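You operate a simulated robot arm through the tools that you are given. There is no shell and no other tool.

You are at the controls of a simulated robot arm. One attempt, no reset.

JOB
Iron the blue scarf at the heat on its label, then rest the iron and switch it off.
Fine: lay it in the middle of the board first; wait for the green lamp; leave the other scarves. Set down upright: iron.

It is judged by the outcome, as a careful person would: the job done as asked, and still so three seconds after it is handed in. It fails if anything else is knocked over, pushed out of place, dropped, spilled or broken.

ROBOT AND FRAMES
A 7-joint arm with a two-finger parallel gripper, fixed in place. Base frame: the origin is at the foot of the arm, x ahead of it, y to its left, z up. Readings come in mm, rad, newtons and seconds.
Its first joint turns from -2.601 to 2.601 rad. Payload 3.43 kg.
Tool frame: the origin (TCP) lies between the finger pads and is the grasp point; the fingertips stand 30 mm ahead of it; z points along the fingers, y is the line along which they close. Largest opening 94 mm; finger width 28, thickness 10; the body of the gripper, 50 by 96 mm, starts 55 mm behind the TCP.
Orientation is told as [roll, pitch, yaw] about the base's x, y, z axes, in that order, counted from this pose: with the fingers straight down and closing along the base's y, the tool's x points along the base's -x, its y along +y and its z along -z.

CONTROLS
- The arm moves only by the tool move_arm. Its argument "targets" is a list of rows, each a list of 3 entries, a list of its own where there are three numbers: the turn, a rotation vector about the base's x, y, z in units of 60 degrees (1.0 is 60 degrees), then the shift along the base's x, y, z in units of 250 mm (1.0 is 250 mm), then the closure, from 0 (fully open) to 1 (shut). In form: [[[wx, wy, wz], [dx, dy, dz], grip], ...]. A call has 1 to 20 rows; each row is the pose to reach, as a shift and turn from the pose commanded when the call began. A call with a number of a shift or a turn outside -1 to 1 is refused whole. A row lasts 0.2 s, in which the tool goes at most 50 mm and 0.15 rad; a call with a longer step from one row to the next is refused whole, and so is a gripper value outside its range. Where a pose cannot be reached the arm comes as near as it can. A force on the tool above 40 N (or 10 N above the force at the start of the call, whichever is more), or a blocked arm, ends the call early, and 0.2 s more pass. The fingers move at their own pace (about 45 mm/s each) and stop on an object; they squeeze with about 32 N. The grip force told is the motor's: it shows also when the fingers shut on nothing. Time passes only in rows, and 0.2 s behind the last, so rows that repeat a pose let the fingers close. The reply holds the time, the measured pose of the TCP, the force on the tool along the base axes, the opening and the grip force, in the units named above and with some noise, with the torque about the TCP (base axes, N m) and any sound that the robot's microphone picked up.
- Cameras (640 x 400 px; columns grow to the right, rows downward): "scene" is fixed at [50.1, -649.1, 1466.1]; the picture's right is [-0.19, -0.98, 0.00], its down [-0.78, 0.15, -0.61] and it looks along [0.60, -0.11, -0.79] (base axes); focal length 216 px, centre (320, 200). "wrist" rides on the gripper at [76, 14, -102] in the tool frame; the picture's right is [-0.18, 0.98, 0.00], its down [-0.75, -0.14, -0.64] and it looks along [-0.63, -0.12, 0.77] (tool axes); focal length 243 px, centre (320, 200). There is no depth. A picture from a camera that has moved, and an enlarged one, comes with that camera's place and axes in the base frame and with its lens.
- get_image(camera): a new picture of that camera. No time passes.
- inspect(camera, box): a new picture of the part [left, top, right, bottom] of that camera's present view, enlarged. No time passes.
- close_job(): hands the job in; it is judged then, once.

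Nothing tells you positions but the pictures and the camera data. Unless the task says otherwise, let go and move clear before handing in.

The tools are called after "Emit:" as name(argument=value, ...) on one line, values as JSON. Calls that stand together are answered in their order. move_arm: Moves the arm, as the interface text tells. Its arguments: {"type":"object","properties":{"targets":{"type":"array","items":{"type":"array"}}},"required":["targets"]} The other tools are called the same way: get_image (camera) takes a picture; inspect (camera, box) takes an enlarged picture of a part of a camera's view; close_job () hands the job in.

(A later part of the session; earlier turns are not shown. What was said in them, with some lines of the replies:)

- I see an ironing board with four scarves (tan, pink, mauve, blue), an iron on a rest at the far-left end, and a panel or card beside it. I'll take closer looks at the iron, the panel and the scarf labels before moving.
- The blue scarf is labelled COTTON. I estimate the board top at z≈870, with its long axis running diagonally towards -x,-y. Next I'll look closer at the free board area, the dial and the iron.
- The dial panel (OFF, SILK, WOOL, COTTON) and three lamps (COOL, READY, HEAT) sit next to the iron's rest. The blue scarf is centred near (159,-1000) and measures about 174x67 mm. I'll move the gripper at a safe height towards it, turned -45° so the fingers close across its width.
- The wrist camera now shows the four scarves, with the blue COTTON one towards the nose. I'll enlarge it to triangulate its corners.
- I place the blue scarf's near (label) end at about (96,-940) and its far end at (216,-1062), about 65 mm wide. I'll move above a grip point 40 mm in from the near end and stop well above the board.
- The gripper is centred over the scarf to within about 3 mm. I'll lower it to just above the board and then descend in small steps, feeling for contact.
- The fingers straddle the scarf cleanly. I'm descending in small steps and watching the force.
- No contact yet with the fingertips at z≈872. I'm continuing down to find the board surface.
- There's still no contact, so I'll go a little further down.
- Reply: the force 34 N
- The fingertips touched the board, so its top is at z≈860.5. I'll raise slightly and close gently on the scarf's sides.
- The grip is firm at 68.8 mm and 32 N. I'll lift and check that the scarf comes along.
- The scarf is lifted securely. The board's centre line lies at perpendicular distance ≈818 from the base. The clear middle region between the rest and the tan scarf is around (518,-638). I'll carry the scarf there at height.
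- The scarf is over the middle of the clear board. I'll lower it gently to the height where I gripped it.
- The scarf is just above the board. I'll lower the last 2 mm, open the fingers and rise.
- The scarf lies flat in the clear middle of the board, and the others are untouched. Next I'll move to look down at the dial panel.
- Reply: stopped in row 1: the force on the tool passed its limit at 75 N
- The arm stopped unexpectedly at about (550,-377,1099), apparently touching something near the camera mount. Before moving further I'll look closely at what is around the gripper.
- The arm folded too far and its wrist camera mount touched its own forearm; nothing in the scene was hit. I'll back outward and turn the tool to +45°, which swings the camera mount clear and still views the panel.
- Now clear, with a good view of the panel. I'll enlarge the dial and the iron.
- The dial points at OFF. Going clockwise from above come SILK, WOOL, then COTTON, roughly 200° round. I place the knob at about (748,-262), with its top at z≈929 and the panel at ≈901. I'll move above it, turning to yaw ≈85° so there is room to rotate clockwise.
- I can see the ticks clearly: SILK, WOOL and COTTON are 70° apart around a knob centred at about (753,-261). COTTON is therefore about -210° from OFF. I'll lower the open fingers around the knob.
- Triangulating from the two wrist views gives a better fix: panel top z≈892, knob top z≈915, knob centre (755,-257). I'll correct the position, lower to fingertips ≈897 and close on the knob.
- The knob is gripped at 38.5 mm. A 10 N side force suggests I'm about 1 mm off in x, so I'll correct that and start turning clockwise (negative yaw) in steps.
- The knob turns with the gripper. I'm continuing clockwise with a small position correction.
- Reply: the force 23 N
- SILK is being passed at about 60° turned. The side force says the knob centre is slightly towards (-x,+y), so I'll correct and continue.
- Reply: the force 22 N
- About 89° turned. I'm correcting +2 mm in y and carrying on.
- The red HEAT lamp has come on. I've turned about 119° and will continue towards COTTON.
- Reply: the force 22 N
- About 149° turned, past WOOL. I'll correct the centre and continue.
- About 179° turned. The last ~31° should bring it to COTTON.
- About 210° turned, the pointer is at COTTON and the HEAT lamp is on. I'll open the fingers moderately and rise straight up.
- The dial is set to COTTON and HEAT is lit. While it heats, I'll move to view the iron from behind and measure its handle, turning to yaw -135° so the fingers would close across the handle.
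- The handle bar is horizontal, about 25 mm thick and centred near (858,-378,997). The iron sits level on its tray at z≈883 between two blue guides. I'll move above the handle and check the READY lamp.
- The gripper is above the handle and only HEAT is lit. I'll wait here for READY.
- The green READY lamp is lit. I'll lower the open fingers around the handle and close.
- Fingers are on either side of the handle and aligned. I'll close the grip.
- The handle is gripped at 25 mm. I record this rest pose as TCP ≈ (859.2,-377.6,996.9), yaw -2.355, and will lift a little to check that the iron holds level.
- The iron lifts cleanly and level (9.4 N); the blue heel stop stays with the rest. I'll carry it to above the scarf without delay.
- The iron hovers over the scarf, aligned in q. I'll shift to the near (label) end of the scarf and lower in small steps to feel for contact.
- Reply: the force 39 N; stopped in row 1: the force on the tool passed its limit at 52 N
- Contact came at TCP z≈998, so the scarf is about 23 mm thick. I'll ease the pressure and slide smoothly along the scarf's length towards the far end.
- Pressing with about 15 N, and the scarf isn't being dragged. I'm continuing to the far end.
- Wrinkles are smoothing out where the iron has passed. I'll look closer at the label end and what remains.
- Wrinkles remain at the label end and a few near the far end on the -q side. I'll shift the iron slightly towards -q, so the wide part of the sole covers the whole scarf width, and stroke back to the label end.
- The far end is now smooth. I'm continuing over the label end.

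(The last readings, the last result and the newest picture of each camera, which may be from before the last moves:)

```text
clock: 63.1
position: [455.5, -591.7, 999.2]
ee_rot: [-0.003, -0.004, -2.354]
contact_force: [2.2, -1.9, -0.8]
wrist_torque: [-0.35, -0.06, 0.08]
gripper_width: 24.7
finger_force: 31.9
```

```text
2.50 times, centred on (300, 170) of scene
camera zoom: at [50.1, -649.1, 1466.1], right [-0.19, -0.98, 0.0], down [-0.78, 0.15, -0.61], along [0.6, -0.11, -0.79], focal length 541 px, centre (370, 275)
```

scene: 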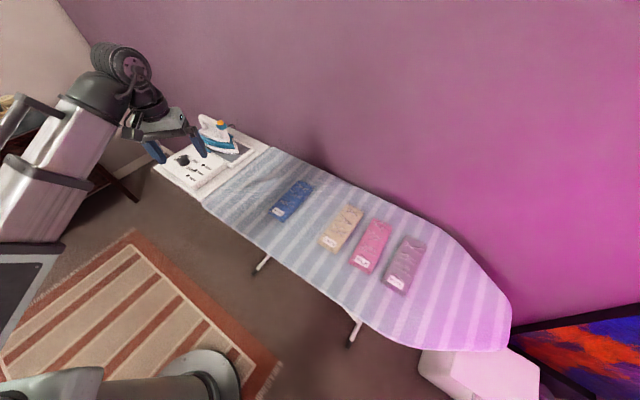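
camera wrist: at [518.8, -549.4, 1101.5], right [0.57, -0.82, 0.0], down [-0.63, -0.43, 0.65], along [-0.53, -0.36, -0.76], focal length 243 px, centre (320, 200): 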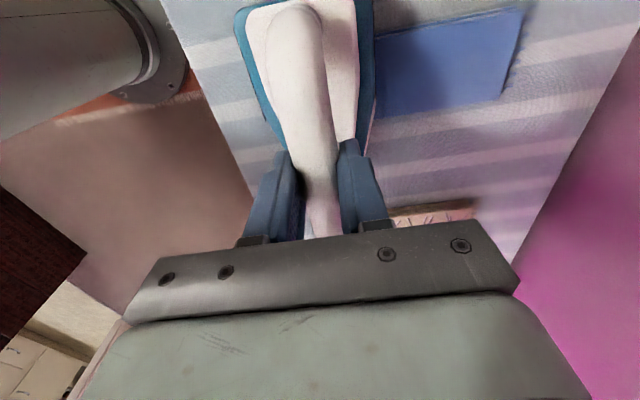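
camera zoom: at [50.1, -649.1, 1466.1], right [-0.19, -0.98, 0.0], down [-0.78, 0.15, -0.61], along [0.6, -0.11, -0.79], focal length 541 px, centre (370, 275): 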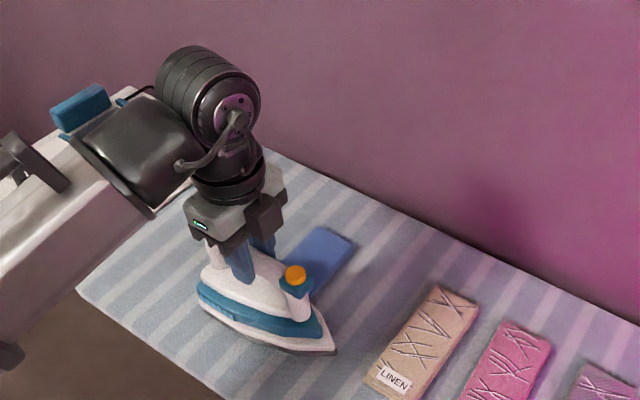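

Now over the label end. I'll stroke forward again to reveal it.

Emit:
move_arm(targets=[[[0, 0, 0], [0.02, -0.02, -0.002], 1], [[0, 0, 0], [0.05, -0.05, -0.002], 1], [[0, 0, 0], [0.085, -0.085, -0.002], 1], [[0, 0, 0], [0.12, -0.12, -0.002], 1], [[0, 0, 0], [0.155, -0.155, -0.002], 1], [[0, 0, 0], [0.19, -0.19, -0.002], 1], [[0, 0, 0], [0.225, -0.225, -0.002], 1], [[0, 0, 0], [0.26, -0.26, -0.002], 1], [[0, 0, 0], [0.295, -0.295, -0.002], 1], [[0, 0, 0], [0.33, -0.33, -0.002], 1]])

Emit:
get_image(camera="wrist")

Emit:
inspect(camera="wrist", box=[130, 40, 430, 210])

```text
clock: 65.3
position: [537.5, -674.0, 998.5]
ee_rot: [-0.001, -0.006, -2.355]
contact_force: [-6.0, 5.9, 15.5]
wrist_torque: [-0.23, 0.46, -0.14]
gripper_width: 24.6
finger_force: 32.2
```

```text
taken
camera wrist: at [601.3, -631.5, 1101.2], right [0.57, -0.82, 0.0], down [-0.63, -0.43, 0.65], along [-0.53, -0.36, -0.76], focal length 243 px, centre (320, 200)
```

wrist: 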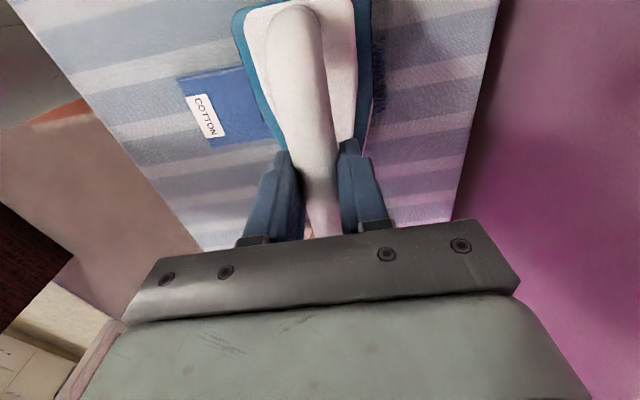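

```text
2.13 times, centred on (280, 125) of wrist
camera zoom: at [601.3, -631.5, 1101.2], right [0.57, -0.82, 0.0], down [-0.63, -0.43, 0.65], along [-0.53, -0.36, -0.76], focal length 518 px, centre (405, 360)
```

zoom: 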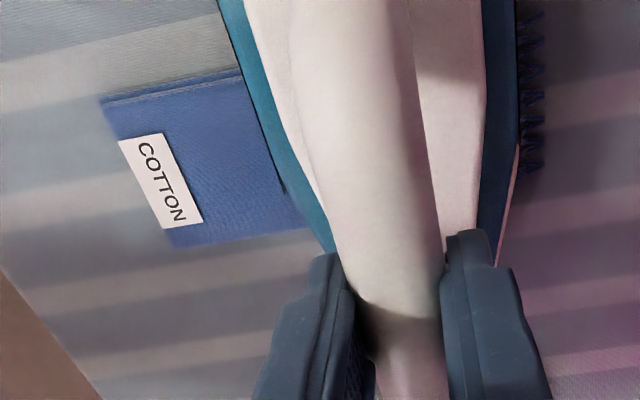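

The label end is smooth now. I'll lift off straight up and inspect the whole scarf.

Emit:
move_arm(targets=[[[0, 0, 0], [0, 0, 0.06], 1], [[0, 0, 0], [0, 0, 0.16], 1], [[0, 0, 0], [0.06, 0.06, 0.24], 1], [[0, 0, 0], [0.18, 0.18, 0.26], 1], [[0, 0, 0], [0.31, 0.31, 0.26], 1], [[0, 0, 0], [0.44, 0.44, 0.26], 1], [[0, 0, 0], [0.57, 0.57, 0.26], 1]])

Emit:
get_image(camera="wrist")

Emit:
inspect(camera="scene", box=[200, 110, 420, 270])

Emit:
inspect(camera="scene", box=[265, 170, 325, 225])

```text
clock: 66.9
position: [681.4, -533.8, 1062.6]
ee_rot: [-0.003, -0.006, -2.356]
contact_force: [-0.8, -1.1, -10.4]
wrist_torque: [-0.03, -0.02, 0.0]
gripper_width: 24.5
finger_force: 32.0
```

```text
taken
camera wrist: at [744.7, -490.6, 1165.9], right [0.56, -0.83, 0.0], down [-0.63, -0.43, 0.65], along [-0.53, -0.36, -0.76], focal length 243 px, centre (320, 200)
```

wrist: 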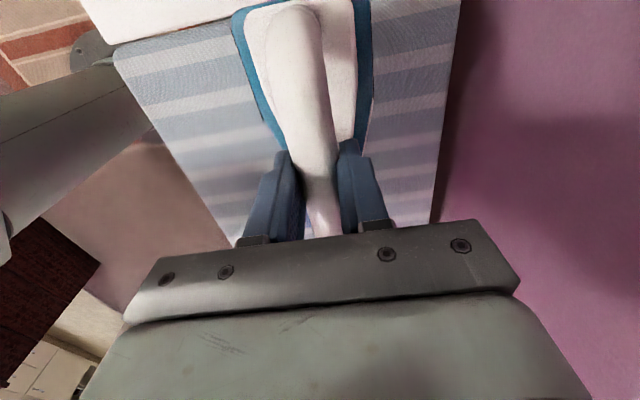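

```text
2.50 times, centred on (310, 190) of scene
camera zoom: at [50.1, -649.1, 1466.1], right [-0.19, -0.98, 0.0], down [-0.78, 0.15, -0.61], along [0.6, -0.11, -0.79], focal length 541 px, centre (345, 225)
```

zoom: 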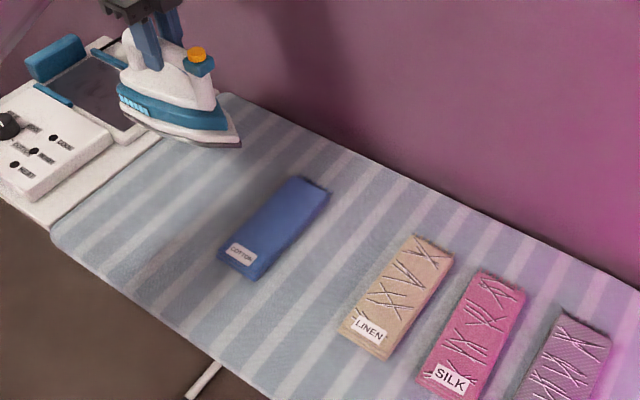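

```text
7.27 times, centred on (295, 198) of scene
camera zoom: at [50.1, -649.1, 1466.1], right [-0.19, -0.98, 0.0], down [-0.78, 0.15, -0.61], along [0.6, -0.11, -0.79], focal length 1574 px, centre (502, 218)
```

zoom: 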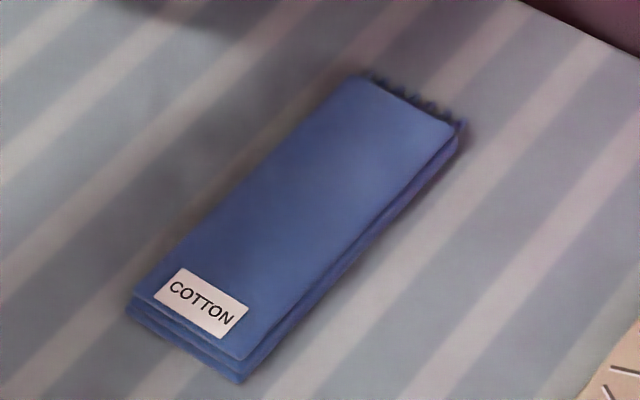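

The scarf is fully smooth and in place, with the other scarves untouched. I'll carry the iron back to above its rest.

Emit:
move_arm(targets=[[[0, 0, 0], [0.08, 0.07, 0.02], 1], [[0, 0, 0], [0.21, 0.185, 0.02], 1], [[0, 0, 0], [0.34, 0.3, 0.02], 1], [[0, 0, 0], [0.47, 0.41, 0.02], 1], [[0, 0, 0], [0.6, 0.525, 0.02], 1], [[0, 0, 0], [0.68, 0.595, 0], 1], [[0, 0, 0], [0.712, 0.623, -0.04], 1], [[0, 0, 0], [0.712, 0.623, -0.06], 1]])

Emit:
get_image(camera="wrist")

Emit:
inspect(camera="scene", box=[160, 70, 280, 180])

```text
clock: 68.7
position: [860.5, -377.2, 1047.6]
ee_rot: [-0.004, -0.005, -2.353]
contact_force: [0.2, 0.0, -8.7]
wrist_torque: [0.02, 0.0, 0.01]
gripper_width: 24.5
finger_force: 32.0
```

```text
taken
camera wrist: at [923.2, -333.5, 1150.1], right [0.57, -0.82, 0.0], down [-0.63, -0.43, 0.65], along [-0.53, -0.36, -0.76], focal length 243 px, centre (320, 200)
```

wrist: 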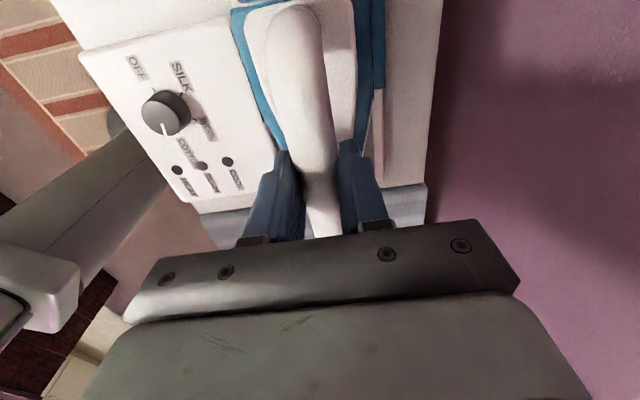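

```text
3.64 times, centred on (220, 125) of scene
camera zoom: at [50.1, -649.1, 1466.1], right [-0.19, -0.98, 0.0], down [-0.78, 0.15, -0.61], along [0.6, -0.11, -0.79], focal length 787 px, centre (684, 473)
```

zoom: 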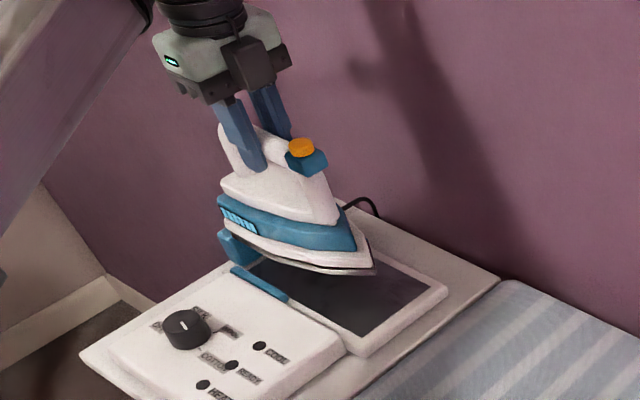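

The iron is aligned above its rest in the same pose it was lifted from. I'll lower it, slowing near contact.

Emit:
move_arm(targets=[[[0, 0, 0], [0, 0, -0.04], 1], [[0, 0, 0], [0, 0, -0.09], 1], [[0, 0, 0], [0, 0, -0.13], 1], [[0, 0, 0], [0, 0, -0.16], 1], [[0, 0, 0], [0, 0, -0.175], 1], [[0, 0, 0], [0, 0, -0.182], 1]])

Emit:
inspect(camera="scene", box=[160, 70, 280, 180])

Emit:
get_image(camera="wrist")

```text
clock: 70.1
position: [860.0, -376.1, 1002.5]
ee_rot: [-0.004, -0.005, -2.356]
contact_force: [-0.4, 1.1, -9.7]
wrist_torque: [-0.02, 0.0, 0.01]
gripper_width: 24.5
finger_force: 32.3
```

```text
3.64 times, centred on (220, 125) of scene
camera zoom: at [50.1, -649.1, 1466.1], right [-0.19, -0.98, 0.0], down [-0.78, 0.15, -0.61], along [0.6, -0.11, -0.79], focal length 787 px, centre (684, 473)
```

zoom: 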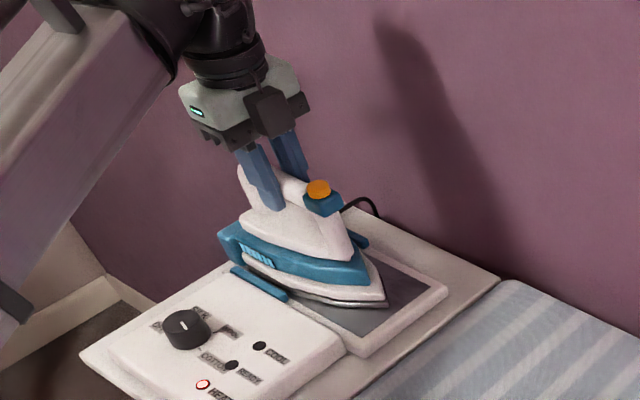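

```text
taken
camera wrist: at [922.5, -333.6, 1105.2], right [0.57, -0.82, 0.0], down [-0.63, -0.43, 0.65], along [-0.53, -0.36, -0.76], focal length 243 px, centre (320, 200)
```

wrist: 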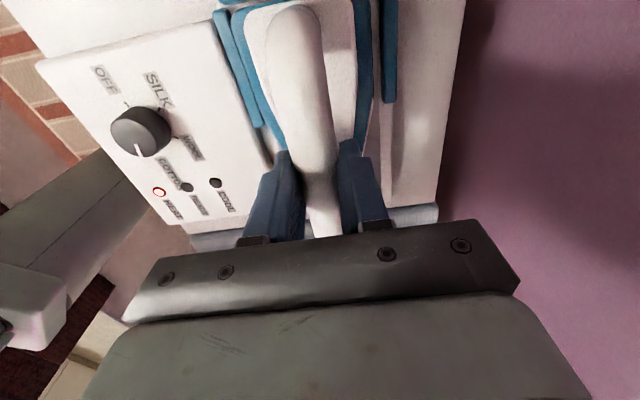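

The rest senses the iron (HEAT lit). I'll make the small lateral correction and lower the last few millimetres.

Emit:
move_arm(targets=[[[0, 0, 0], [-0.003, -0.006, -0.004], 1], [[0, 0, 0], [-0.003, -0.006, -0.009], 1], [[0, 0, 0], [-0.003, -0.006, -0.014], 1]])

Emit:
move_arm(targets=[[[0, 0, 0], [0, 0, -0.004], 1], [[0, 0, 0], [0, 0, -0.008], 1]])

```text
clock: 70.9
position: [857.8, -377.4, 999.7]
ee_rot: [-0.002, -0.004, -2.355]
contact_force: [0.8, 1.4, 1.0]
wrist_torque: [-0.72, 0.71, 0.0]
gripper_width: 24.6
finger_force: 31.8
```

```text
clock: 71.5
position: [858.7, -376.8, 998.9]
ee_rot: [-0.001, 0.0, -2.354]
contact_force: [5.5, 7.0, 18.0]
wrist_torque: [-0.39, 0.36, -0.06]
gripper_width: 24.6
finger_force: 32.5
```

The iron is on its tray (tip touched first, then it settled). I'll ease the pressure slightly and look before releasing.

Emit:
move_arm(targets=[[[0, 0, 0], [0, 0, 0.002], 1], [[0, 0, 0], [0, 0, 0.002], 1]])

Emit:
inspect(camera="scene", box=[180, 90, 260, 170])

Emit:
inspect(camera="wrist", box=[180, 0, 480, 230])

```text
clock: 72.1
position: [859.2, -376.6, 998.1]
ee_rot: [-0.002, -0.003, -2.355]
contact_force: [7.6, 7.6, 21.5]
wrist_torque: [0.39, -0.37, -0.01]
gripper_width: 24.7
finger_force: 32.3
```

```text
5.00 times, centred on (220, 130) of scene
camera zoom: at [50.1, -649.1, 1466.1], right [-0.19, -0.98, 0.0], down [-0.78, 0.15, -0.61], along [0.6, -0.11, -0.79], focal length 1082 px, centre (820, 550)
```

zoom: 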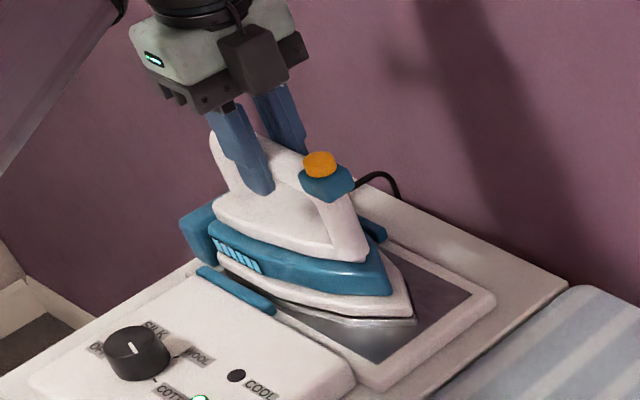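

```text
1.74 times, centred on (330, 115) of wrist
camera zoom: at [921.6, -334.0, 1101.5], right [0.57, -0.82, 0.0], down [-0.63, -0.43, 0.64], along [-0.53, -0.36, -0.76], focal length 422 px, centre (303, 348)
```

zoom: 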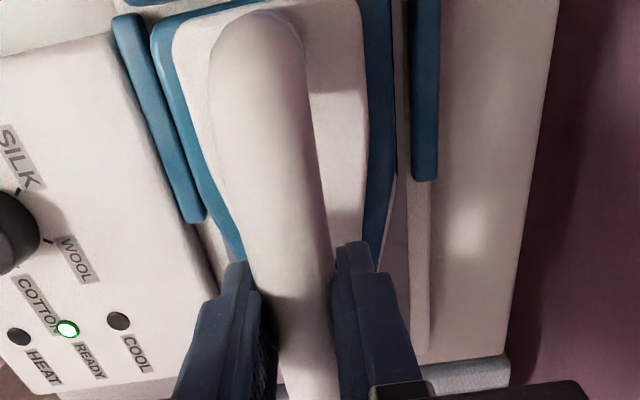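

The iron sits between its guides and READY is green again. I'll release the handle and rise clear.

Emit:
move_arm(targets=[[[0, 0, 0], [0, 0, 0.003], 0.9], [[0, 0, 0], [0, 0, 0.003], 0.7], [[0, 0, 0], [0, 0, 0.003], 0.5], [[0, 0, 0], [0, 0, 0.003], 0.3], [[0, 0, 0], [0, 0, 0.003], 0.3], [[0, 0, 0], [0, 0, 0.003], 0.3], [[0, 0, 0], [0, 0, 0.06], 0.3], [[0, 0, 0], [0, 0, 0.15], 0.3], [[0, 0, 0], [0, 0, 0.28], 0.3], [[0, 0, 0], [0, 0, 0.4], 0.3]])

Emit:
inspect(camera="scene", box=[160, 90, 260, 190])

Emit:
get_image(camera="wrist")

```text
clock: 74.3
position: [858.7, -378.7, 1098.8]
ee_rot: [-0.003, -0.005, -2.354]
contact_force: [-0.6, 0.4, 0.2]
wrist_torque: [-0.02, 0.02, -0.03]
gripper_width: 66.0
finger_force: 0.0
```

```text
4.00 times, centred on (210, 140) of scene
camera zoom: at [50.1, -649.1, 1466.1], right [-0.19, -0.98, 0.0], down [-0.78, 0.15, -0.61], along [0.6, -0.11, -0.79], focal length 866 px, centre (760, 440)
```

zoom: 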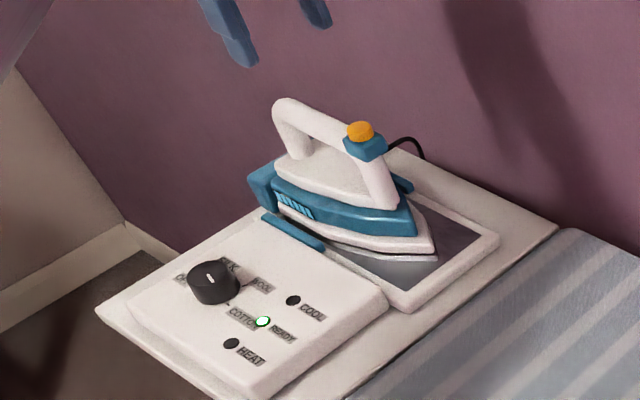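

```text
taken
camera wrist: at [921.5, -334.9, 1201.2], right [0.57, -0.82, 0.0], down [-0.63, -0.43, 0.65], along [-0.53, -0.36, -0.76], focal length 243 px, centre (320, 200)
```

wrist: 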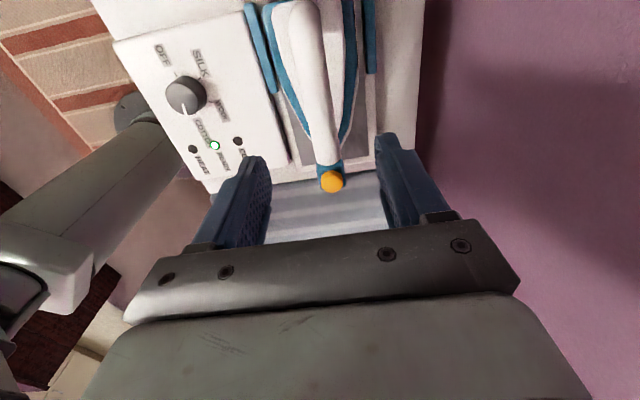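

The iron is back on its rest exactly as before. Now to switch off: I'll go above the knob, refined centre ≈ (757,-253.5), at yaw -125° so there's room for the +210° turn back to OFF.

Emit:
move_arm(targets=[[[0, 0, 0.04], [-0.08, 0.1, 0], 0.3], [[0, 0, 0.08], [-0.19, 0.235, 0], 0.3], [[0, 0, 0.12], [-0.3, 0.37, -0.04], 0.3], [[0, 0, 0.16], [-0.4, 0.49, -0.12], 0.3], [[0, 0, 0.16], [-0.407, 0.501, -0.16], 0.3], [[0, 0, 0.16], [-0.407, 0.501, -0.16], 0.3]])

Emit:
get_image(camera="wrist")

Emit:
inspect(camera="wrist", box=[260, 10, 420, 180])

```text
clock: 75.7
position: [757.3, -252.0, 1057.0]
ee_rot: [-0.002, -0.005, -2.188]
contact_force: [1.1, 0.2, 0.4]
wrist_torque: [-0.01, 0.03, -0.03]
gripper_width: 65.7
finger_force: 0.2
```

```text
taken
camera wrist: at [811.8, -199.2, 1160.2], right [0.7, -0.72, 0.0], down [-0.55, -0.53, 0.65], along [-0.47, -0.45, -0.76], focal length 243 px, centre (320, 200)
```

wrist: 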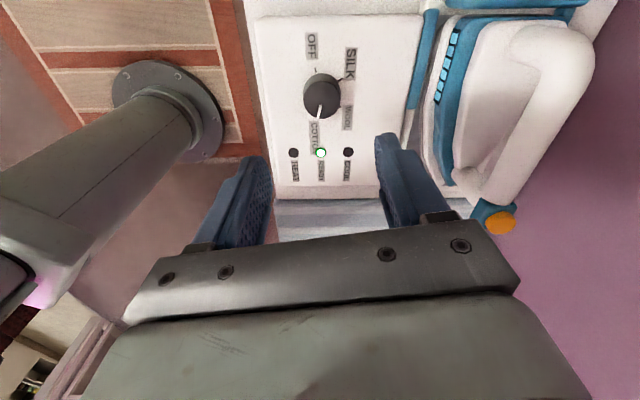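

```text
2.35 times, centred on (340, 95) of wrist
camera zoom: at [811.8, -199.2, 1160.2], right [0.7, -0.72, 0.0], down [-0.55, -0.53, 0.65], along [-0.47, -0.45, -0.76], focal length 571 px, centre (273, 447)
```

zoom: 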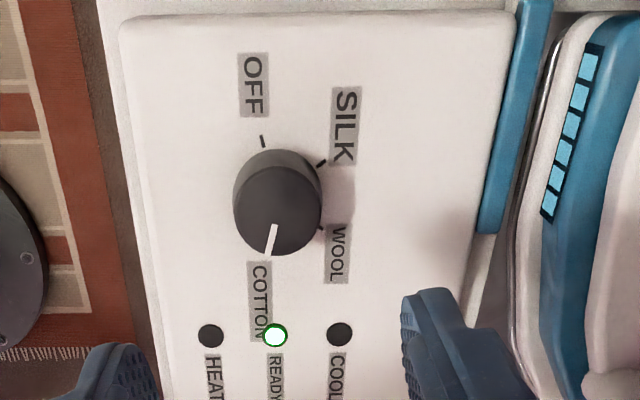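

The view is clear and aligned. I'll lower around the knob and close on it.

Emit:
move_arm(targets=[[[0, 0, 0], [0, -0.003, -0.12], 0.3], [[0, 0, 0], [0, -0.003, -0.28], 0.3], [[0, 0, 0], [0, -0.003, -0.42], 0.3], [[0, 0, 0], [0, -0.003, -0.48], 0.3], [[0, 0, 0], [0, -0.003, -0.508], 0.3], [[0, 0, 0], [0, -0.003, -0.518], 0.3], [[0, 0, 0], [0, -0.003, -0.518], 0.3]])

Emit:
move_arm(targets=[[[0, 0, 0], [0, 0, 0], 0.45], [[0, 0, 0], [0, 0, 0], 0.6], [[0, 0, 0], [0, 0, 0], 0.8], [[0, 0, 0], [0, 0, 0], 0.8], [[0, 0, 0], [0, 0, 0], 0.8]])

Emit:
inspect(camera="wrist", box=[200, 60, 440, 260])

```text
clock: 77.3
position: [756.6, -252.6, 928.2]
ee_rot: [-0.003, -0.006, -2.186]
contact_force: [-0.3, 0.8, 0.6]
wrist_torque: [0.0, -0.02, -0.01]
gripper_width: 65.7
finger_force: 0.1
```

```text
clock: 78.5
position: [757.4, -254.2, 928.1]
ee_rot: [0.0, -0.005, -2.188]
contact_force: [8.2, -5.7, 0.9]
wrist_torque: [-0.22, -0.26, 0.0]
gripper_width: 38.2
finger_force: 45.5
```

```text
2.00 times, centred on (320, 160) of wrist
camera zoom: at [812.1, -200.8, 1030.9], right [0.7, -0.72, 0.0], down [-0.55, -0.53, 0.65], along [-0.46, -0.45, -0.76], focal length 485 px, centre (320, 280)
```

zoom: 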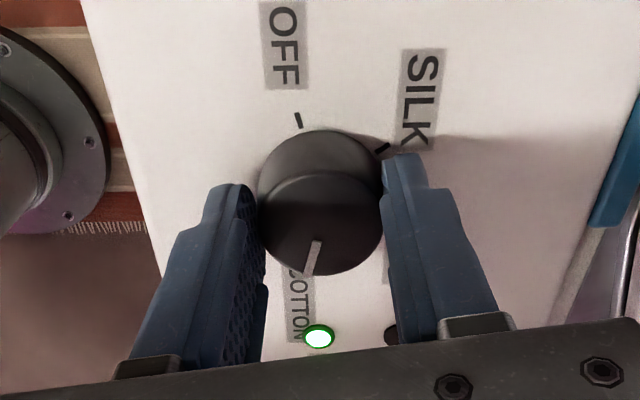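

The knob is gripped. I'm turning counter-clockwise (positive yaw) in steps with small centring corrections.

Emit:
move_arm(targets=[[[0, 0, 0], [0.003, -0.002, 0], 0.8], [[0, 0, 0.125], [0.003, -0.002, 0], 0.8], [[0, 0, 0.25], [0.003, -0.002, 0], 0.8], [[0, 0, 0.375], [0.003, -0.002, 0], 0.8], [[0, 0, 0.5], [0.003, -0.002, 0], 0.8], [[0, 0, 0.5], [0.003, -0.002, 0], 0.8]])

Emit:
inspect(camera="wrist", box=[200, 60, 440, 260])

```text
clock: 79.9
position: [757.0, -253.5, 927.5]
ee_rot: [-0.006, -0.003, -1.662]
contact_force: [-3.1, -1.2, 0.5]
wrist_torque: [-0.16, 0.1, -0.01]
gripper_width: 38.7
finger_force: 45.0
```

```text
2.00 times, centred on (320, 160) of wrist
camera zoom: at [777.1, -179.7, 1030.9], right [0.96, -0.27, 0.0], down [-0.21, -0.74, 0.65], along [-0.18, -0.62, -0.76], focal length 485 px, centre (320, 280)
```

zoom: 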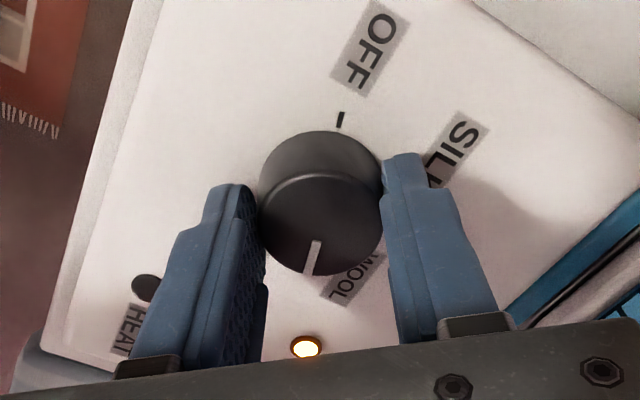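

The knob is turning and the COOL lamp came on. I'm continuing.

Emit:
move_arm(targets=[[[0, 0, 0.125], [0, 0, 0], 0.8], [[0, 0, 0.25], [0, 0, 0], 0.8], [[0, 0, 0.375], [0, 0, 0], 0.8], [[0, 0, 0.5], [0, 0, 0], 0.8], [[0, 0, 0.5], [0, 0, 0], 0.8]])

Emit:
move_arm(targets=[[[0, 0, 0.125], [0, 0, 0], 0.8], [[0, 0, 0.25], [0, 0, 0], 0.8], [[0, 0, 0.375], [0, 0, 0], 0.8], [[0, 0, 0.5], [0, 0, 0], 0.8], [[0, 0, 0.5], [0, 0, 0], 0.8]])

Emit:
inspect(camera="wrist", box=[200, 60, 440, 260])

```text
clock: 81.1
position: [756.7, -252.8, 927.9]
ee_rot: [-0.006, -0.003, -1.139]
contact_force: [-13.7, 0.9, -4.0]
wrist_torque: [-0.13, 0.39, -0.03]
gripper_width: 38.7
finger_force: 44.8
```

```text
clock: 82.3
position: [757.3, -254.4, 927.7]
ee_rot: [-0.004, -0.003, -0.615]
contact_force: [-22.1, -2.8, -11.8]
wrist_torque: [-0.39, 0.26, -0.06]
gripper_width: 38.6
finger_force: 45.2
```

```text
2.00 times, centred on (320, 160) of wrist
camera zoom: at [700.5, -198.9, 1031.1], right [0.72, 0.7, 0.0], down [0.53, -0.55, 0.64], along [0.45, -0.46, -0.76], focal length 485 px, centre (320, 280)
```

zoom: 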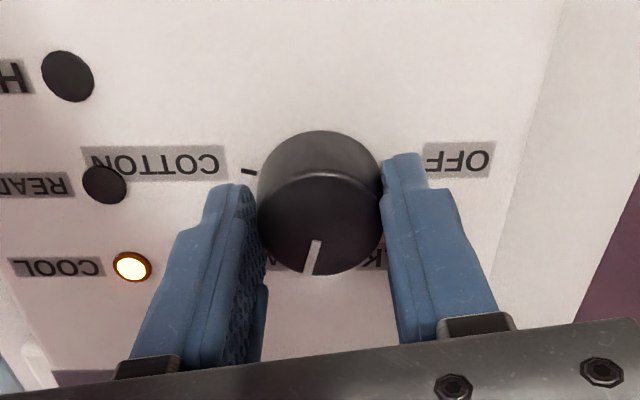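

90° turned. I'm correcting by about 2 mm in -x and continuing.

Emit:
move_arm(targets=[[[0, 0, 0], [-0.007, -0.001, -0.002], 0.8], [[0, 0, 0.125], [-0.007, -0.001, -0.002], 0.8], [[0, 0, 0.25], [-0.007, -0.001, -0.002], 0.8], [[0, 0, 0.375], [-0.007, -0.001, -0.002], 0.8], [[0, 0, 0.5], [-0.007, -0.001, -0.002], 0.8], [[0, 0, 0.5], [-0.007, -0.001, -0.002], 0.8]])

Emit:
inspect(camera="wrist", box=[200, 60, 440, 260])

```text
clock: 83.7
position: [755.4, -253.3, 928.3]
ee_rot: [-0.006, -0.005, -0.092]
contact_force: [-9.6, -11.8, 9.8]
wrist_torque: [-0.15, 0.9, -0.02]
gripper_width: 38.2
finger_force: 45.2
```

```text
2.00 times, centred on (320, 160) of wrist
camera zoom: at [679.0, -233.8, 1030.9], right [0.27, 0.96, 0.0], down [0.73, -0.21, 0.65], along [0.62, -0.18, -0.76], focal length 485 px, centre (320, 280)
```

zoom: 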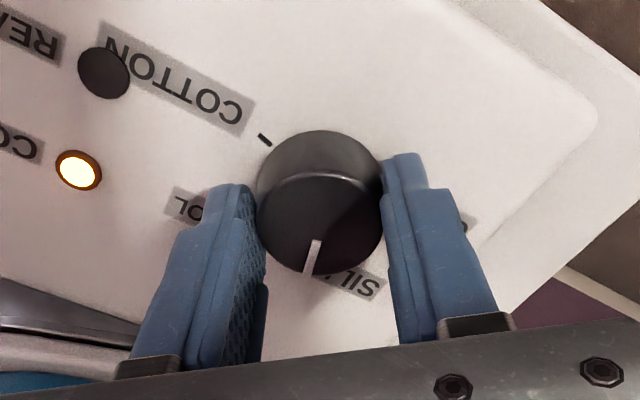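

120° turned, with 90° to go. Correcting and continuing.

Emit:
move_arm(targets=[[[0, 0, 0], [-0.003, -0.005, 0.002], 0.8], [[0, 0, 0.125], [-0.003, -0.005, 0.002], 0.8], [[0, 0, 0.25], [-0.003, -0.005, 0.002], 0.8], [[0, 0, 0.375], [-0.003, -0.005, 0.002], 0.8], [[0, 0, 0.5], [-0.003, -0.005, 0.002], 0.8], [[0, 0, 0.5], [-0.003, -0.005, 0.002], 0.8]])

Emit:
inspect(camera="wrist", box=[200, 60, 440, 260])

```text
clock: 85.1
position: [755.1, -254.7, 928.1]
ee_rot: [-0.004, -0.006, 0.433]
contact_force: [4.6, -3.7, 5.7]
wrist_torque: [0.16, -0.44, -0.01]
gripper_width: 38.4
finger_force: 44.9
```

```text
2.00 times, centred on (320, 160) of wrist
camera zoom: at [678.2, -275.1, 1030.9], right [-0.24, 0.97, 0.0], down [0.74, 0.19, 0.65], along [0.63, 0.16, -0.76], focal length 485 px, centre (320, 280)
```

zoom: 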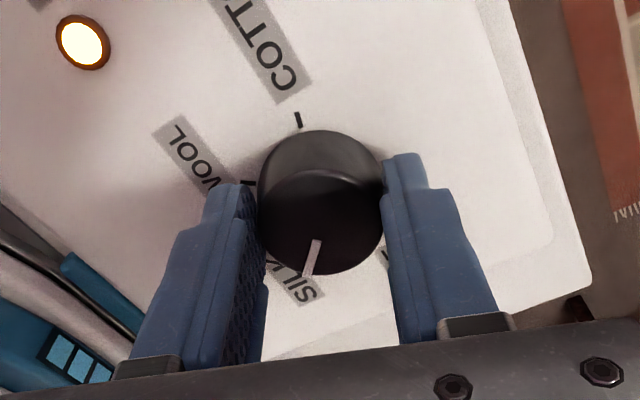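

150° turned. Two more 30° steps to go.

Emit:
move_arm(targets=[[[0, 0, 0.125], [0.001, -0.001, 0.001], 0.8], [[0, 0, 0.25], [0.001, -0.001, 0.001], 0.8], [[0, 0, 0.375], [0.001, -0.001, 0.001], 0.8], [[0, 0, 0.5], [0.001, -0.001, 0.001], 0.8], [[0, 0, 0.5], [0.001, -0.001, 0.001], 0.8]])

Emit:
inspect(camera="wrist", box=[200, 60, 440, 260])

```text
clock: 86.3
position: [755.0, -255.6, 927.4]
ee_rot: [-0.003, -0.005, 0.955]
contact_force: [10.2, -3.6, 1.5]
wrist_torque: [0.23, -0.46, 0.02]
gripper_width: 38.9
finger_force: 45.1
```

```text
2.00 times, centred on (320, 160) of wrist
camera zoom: at [698.2, -310.9, 1031.0], right [-0.7, 0.72, 0.0], down [0.55, 0.53, 0.65], along [0.47, 0.45, -0.76], focal length 485 px, centre (320, 280)
```

zoom: 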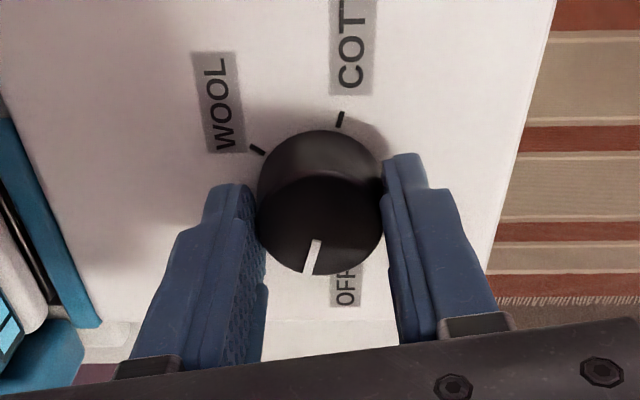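

180° turned. The final ~30° should bring it to OFF.

Emit:
move_arm(targets=[[[0, 0, 0], [0.004, -0.001, 0], 0.8], [[0, 0, 0.13], [0.004, -0.001, 0], 0.8], [[0, 0, 0.26], [0.004, -0.001, 0], 0.8], [[0, 0, 0.39], [0.004, -0.001, 0], 0.8], [[0, 0, 0.506], [0.004, -0.001, 0], 0.8], [[0, 0, 0.506], [0.004, -0.001, 0], 0.8]])

Emit:
get_image(camera="wrist")

Emit:
inspect(camera="wrist", box=[200, 60, 440, 260])

Emit:
inspect(camera="scene", box=[140, 90, 280, 210])

```text
clock: 87.7
position: [755.1, -255.8, 928.1]
ee_rot: [-0.003, -0.002, 1.485]
contact_force: [6.3, -1.8, 4.5]
wrist_torque: [-0.22, -0.1, -0.27]
gripper_width: 38.7
finger_force: 44.8
```

```text
taken
camera wrist: at [733.9, -332.1, 1031.1], right [-0.96, 0.27, 0.0], down [0.2, 0.74, 0.65], along [0.17, 0.62, -0.76], focal length 243 px, centre (320, 200)
```

wrist: 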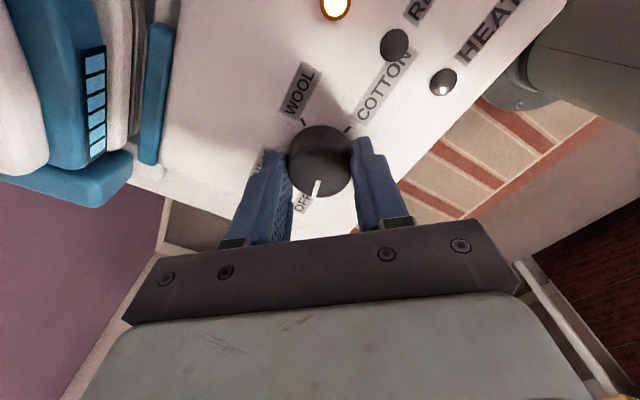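

```text
2.00 times, centred on (320, 160) of wrist
camera zoom: at [733.9, -332.1, 1031.1], right [-0.96, 0.27, 0.0], down [0.2, 0.74, 0.65], along [0.17, 0.62, -0.76], focal length 485 px, centre (320, 280)
```

zoom: 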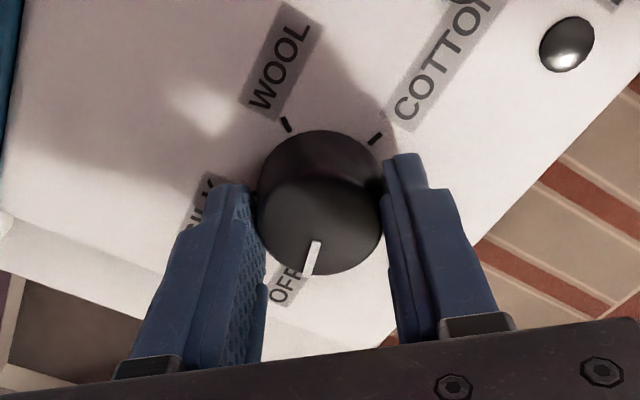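

```text
3.33 times, centred on (210, 150) of scene
camera zoom: at [50.1, -649.1, 1466.1], right [-0.19, -0.98, 0.0], down [-0.78, 0.15, -0.61], along [0.6, -0.11, -0.79], focal length 722 px, centre (687, 367)
```

zoom: 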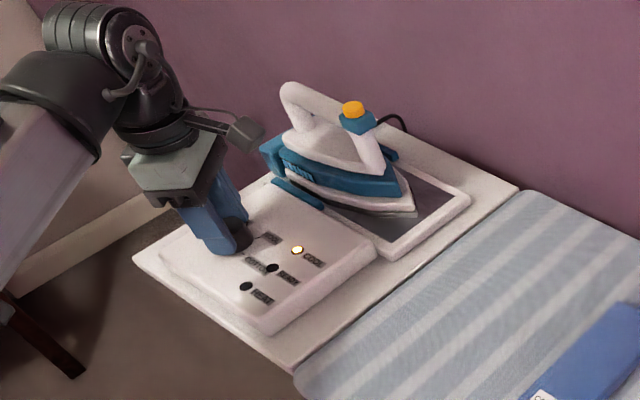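

The pointer matches its original OFF position. I'll nudge 2° more to be sure it's against its OFF stop, then release and rise.

Emit:
move_arm(targets=[[[0, 0, 0.03], [0, 0, 0], 0.8], [[0, 0, 0.03], [0, 0, 0], 0.8], [[0, 0, 0.015], [0, 0, 0], 0.8], [[0, 0, 0.015], [0, 0, 0], 0.6], [[0, 0, 0.015], [0, 0, 0], 0.4], [[0, 0, 0.015], [0, 0, 0], 0.3], [[0, 0, 0.015], [0, 0, 0], 0.3], [[0, 0, 0.015], [0, 0, 0.05], 0.3], [[0, 0, 0.015], [0, 0, 0.15], 0.3], [[0, 0, 0.015], [0, 0, 0.3], 0.3], [[0, 0, 0.015], [0, 0, 0.45], 0.3], [[0, 0, 0.015], [0, 0, 0.58], 0.1]])

Emit:
inspect(camera="wrist", box=[240, 20, 420, 170])

Emit:
inspect(camera="scene", box=[140, 90, 280, 210])

```text
clock: 90.3
position: [757.1, -255.0, 1073.6]
ee_rot: [-0.003, -0.006, 1.5]
contact_force: [-0.4, -0.9, 0.5]
wrist_torque: [0.02, 0.0, 0.03]
gripper_width: 84.6
finger_force: 0.0
```

```text
2.67 times, centred on (330, 95) of wrist
camera zoom: at [734.8, -332.0, 1176.7], right [-0.97, 0.25, 0.0], down [0.19, 0.74, 0.65], along [0.17, 0.62, -0.76], focal length 647 px, centre (293, 480)
```

zoom: 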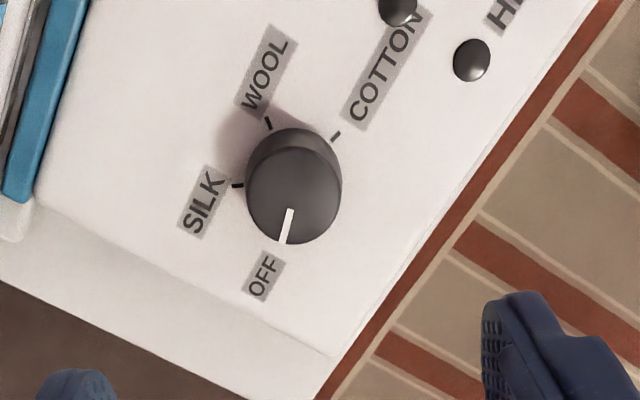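

```text
3.33 times, centred on (210, 150) of scene
camera zoom: at [50.1, -649.1, 1466.1], right [-0.19, -0.98, 0.0], down [-0.78, 0.15, -0.61], along [0.6, -0.11, -0.79], focal length 722 px, centre (687, 367)
```

zoom: 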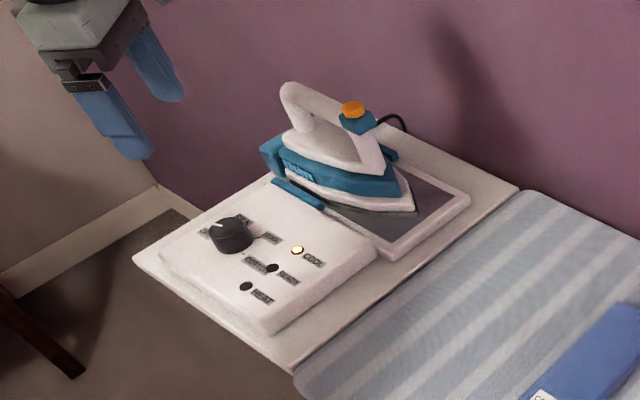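

The dial points at OFF with only the cooling lamp lit, and the iron is upright on its rest. I'll raise the arm clear and do a final check of the whole scene.

Emit:
move_arm(targets=[[[0, 0, -0.1], [0, 0, 0.1], 0], [[0, 0, -0.2], [0, 0, 0.2], 0], [[0, 0, -0.3], [0, 0, 0.3], 0], [[0, 0, -0.4], [0, 0, 0.36], 0], [[0, 0, -0.4], [0, 0, 0.36], 0]])

Emit:
get_image(camera="scene")

Emit:
inspect(camera="scene", box=[150, 100, 270, 210])

Emit:
inspect(camera="scene", box=[250, 160, 440, 310])

```text
clock: 91.5
position: [756.4, -255.7, 1163.2]
ee_rot: [-0.012, -0.006, 1.081]
contact_force: [-0.1, -0.3, 0.8]
wrist_torque: [0.0, 0.0, 0.03]
gripper_width: 93.8
finger_force: 0.1
```

```text
taken
```

scene: 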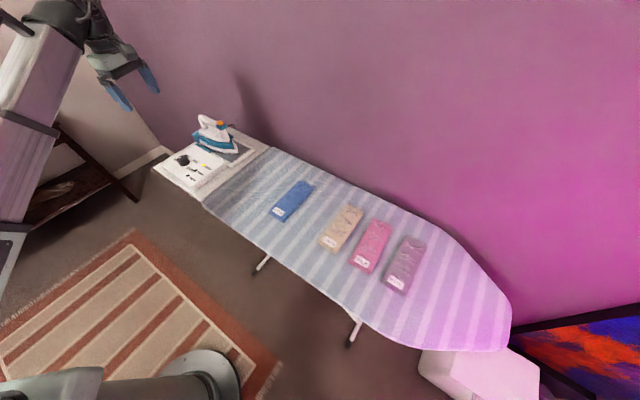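

```text
3.64 times, centred on (210, 155) of scene
camera zoom: at [50.1, -649.1, 1466.1], right [-0.19, -0.98, 0.0], down [-0.78, 0.15, -0.61], along [0.6, -0.11, -0.79], focal length 787 px, centre (720, 364)
```

zoom: 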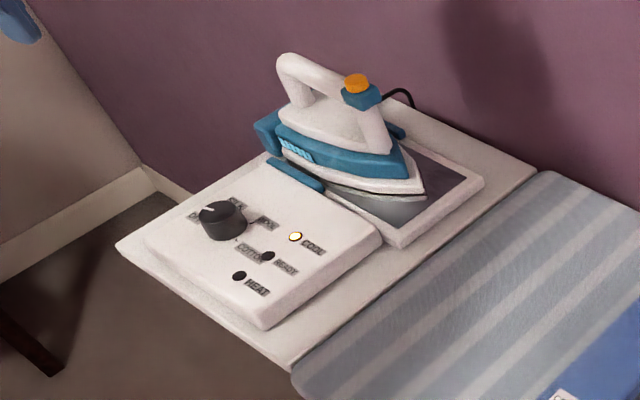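

```text
2.67 times, centred on (345, 235) of scene
camera zoom: at [50.1, -649.1, 1466.1], right [-0.19, -0.98, 0.0], down [-0.78, 0.15, -0.61], along [0.6, -0.11, -0.79], focal length 577 px, centre (253, 107)
```

zoom: 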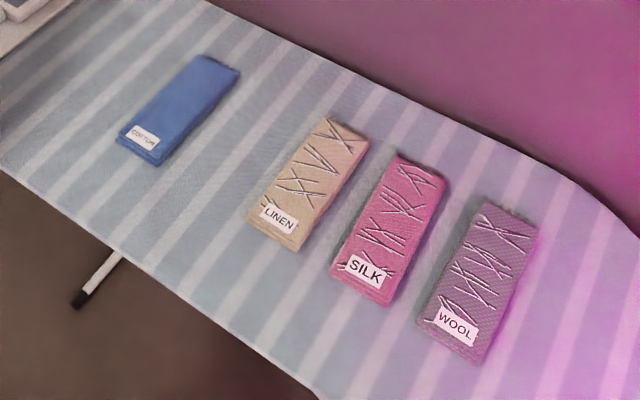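

The blue scarf is smooth and lies in the clear middle of the board, with the other three scarves untouched. The iron stands on its rest as it did at the start, the dial is at OFF and the arm is clear. I'm handing the job in.

Emit:
close_job()

```text
The job is handed in.
```

The blue scarf is ironed at COTTON heat, the iron is back on its rest, and the dial is turned to OFF.

- **Scarf:** I laid it in the clear part of the board between the iron's rest and the other scarves. The exact centre of the striped cover is under the linen scarf, so I took "the middle" to mean the middle of the free area, centred across the board's width. All the wrinkles are gone.
- **Heat:** I set the dial to COTTON, as the label says, and picked the iron up only after the green READY lamp came on.
- **Iron:** It stands upright between its guides as it did at the start. The COOL lamp was still lit when I handed in; I took that to mean the iron was still hot and cooling down.
- **Other scarves:** The linen, silk and wool scarves were not touched.

Once, early on, the arm folded too far and its camera mount bumped its own forearm. It stopped by itself and nothing in the room was hit.
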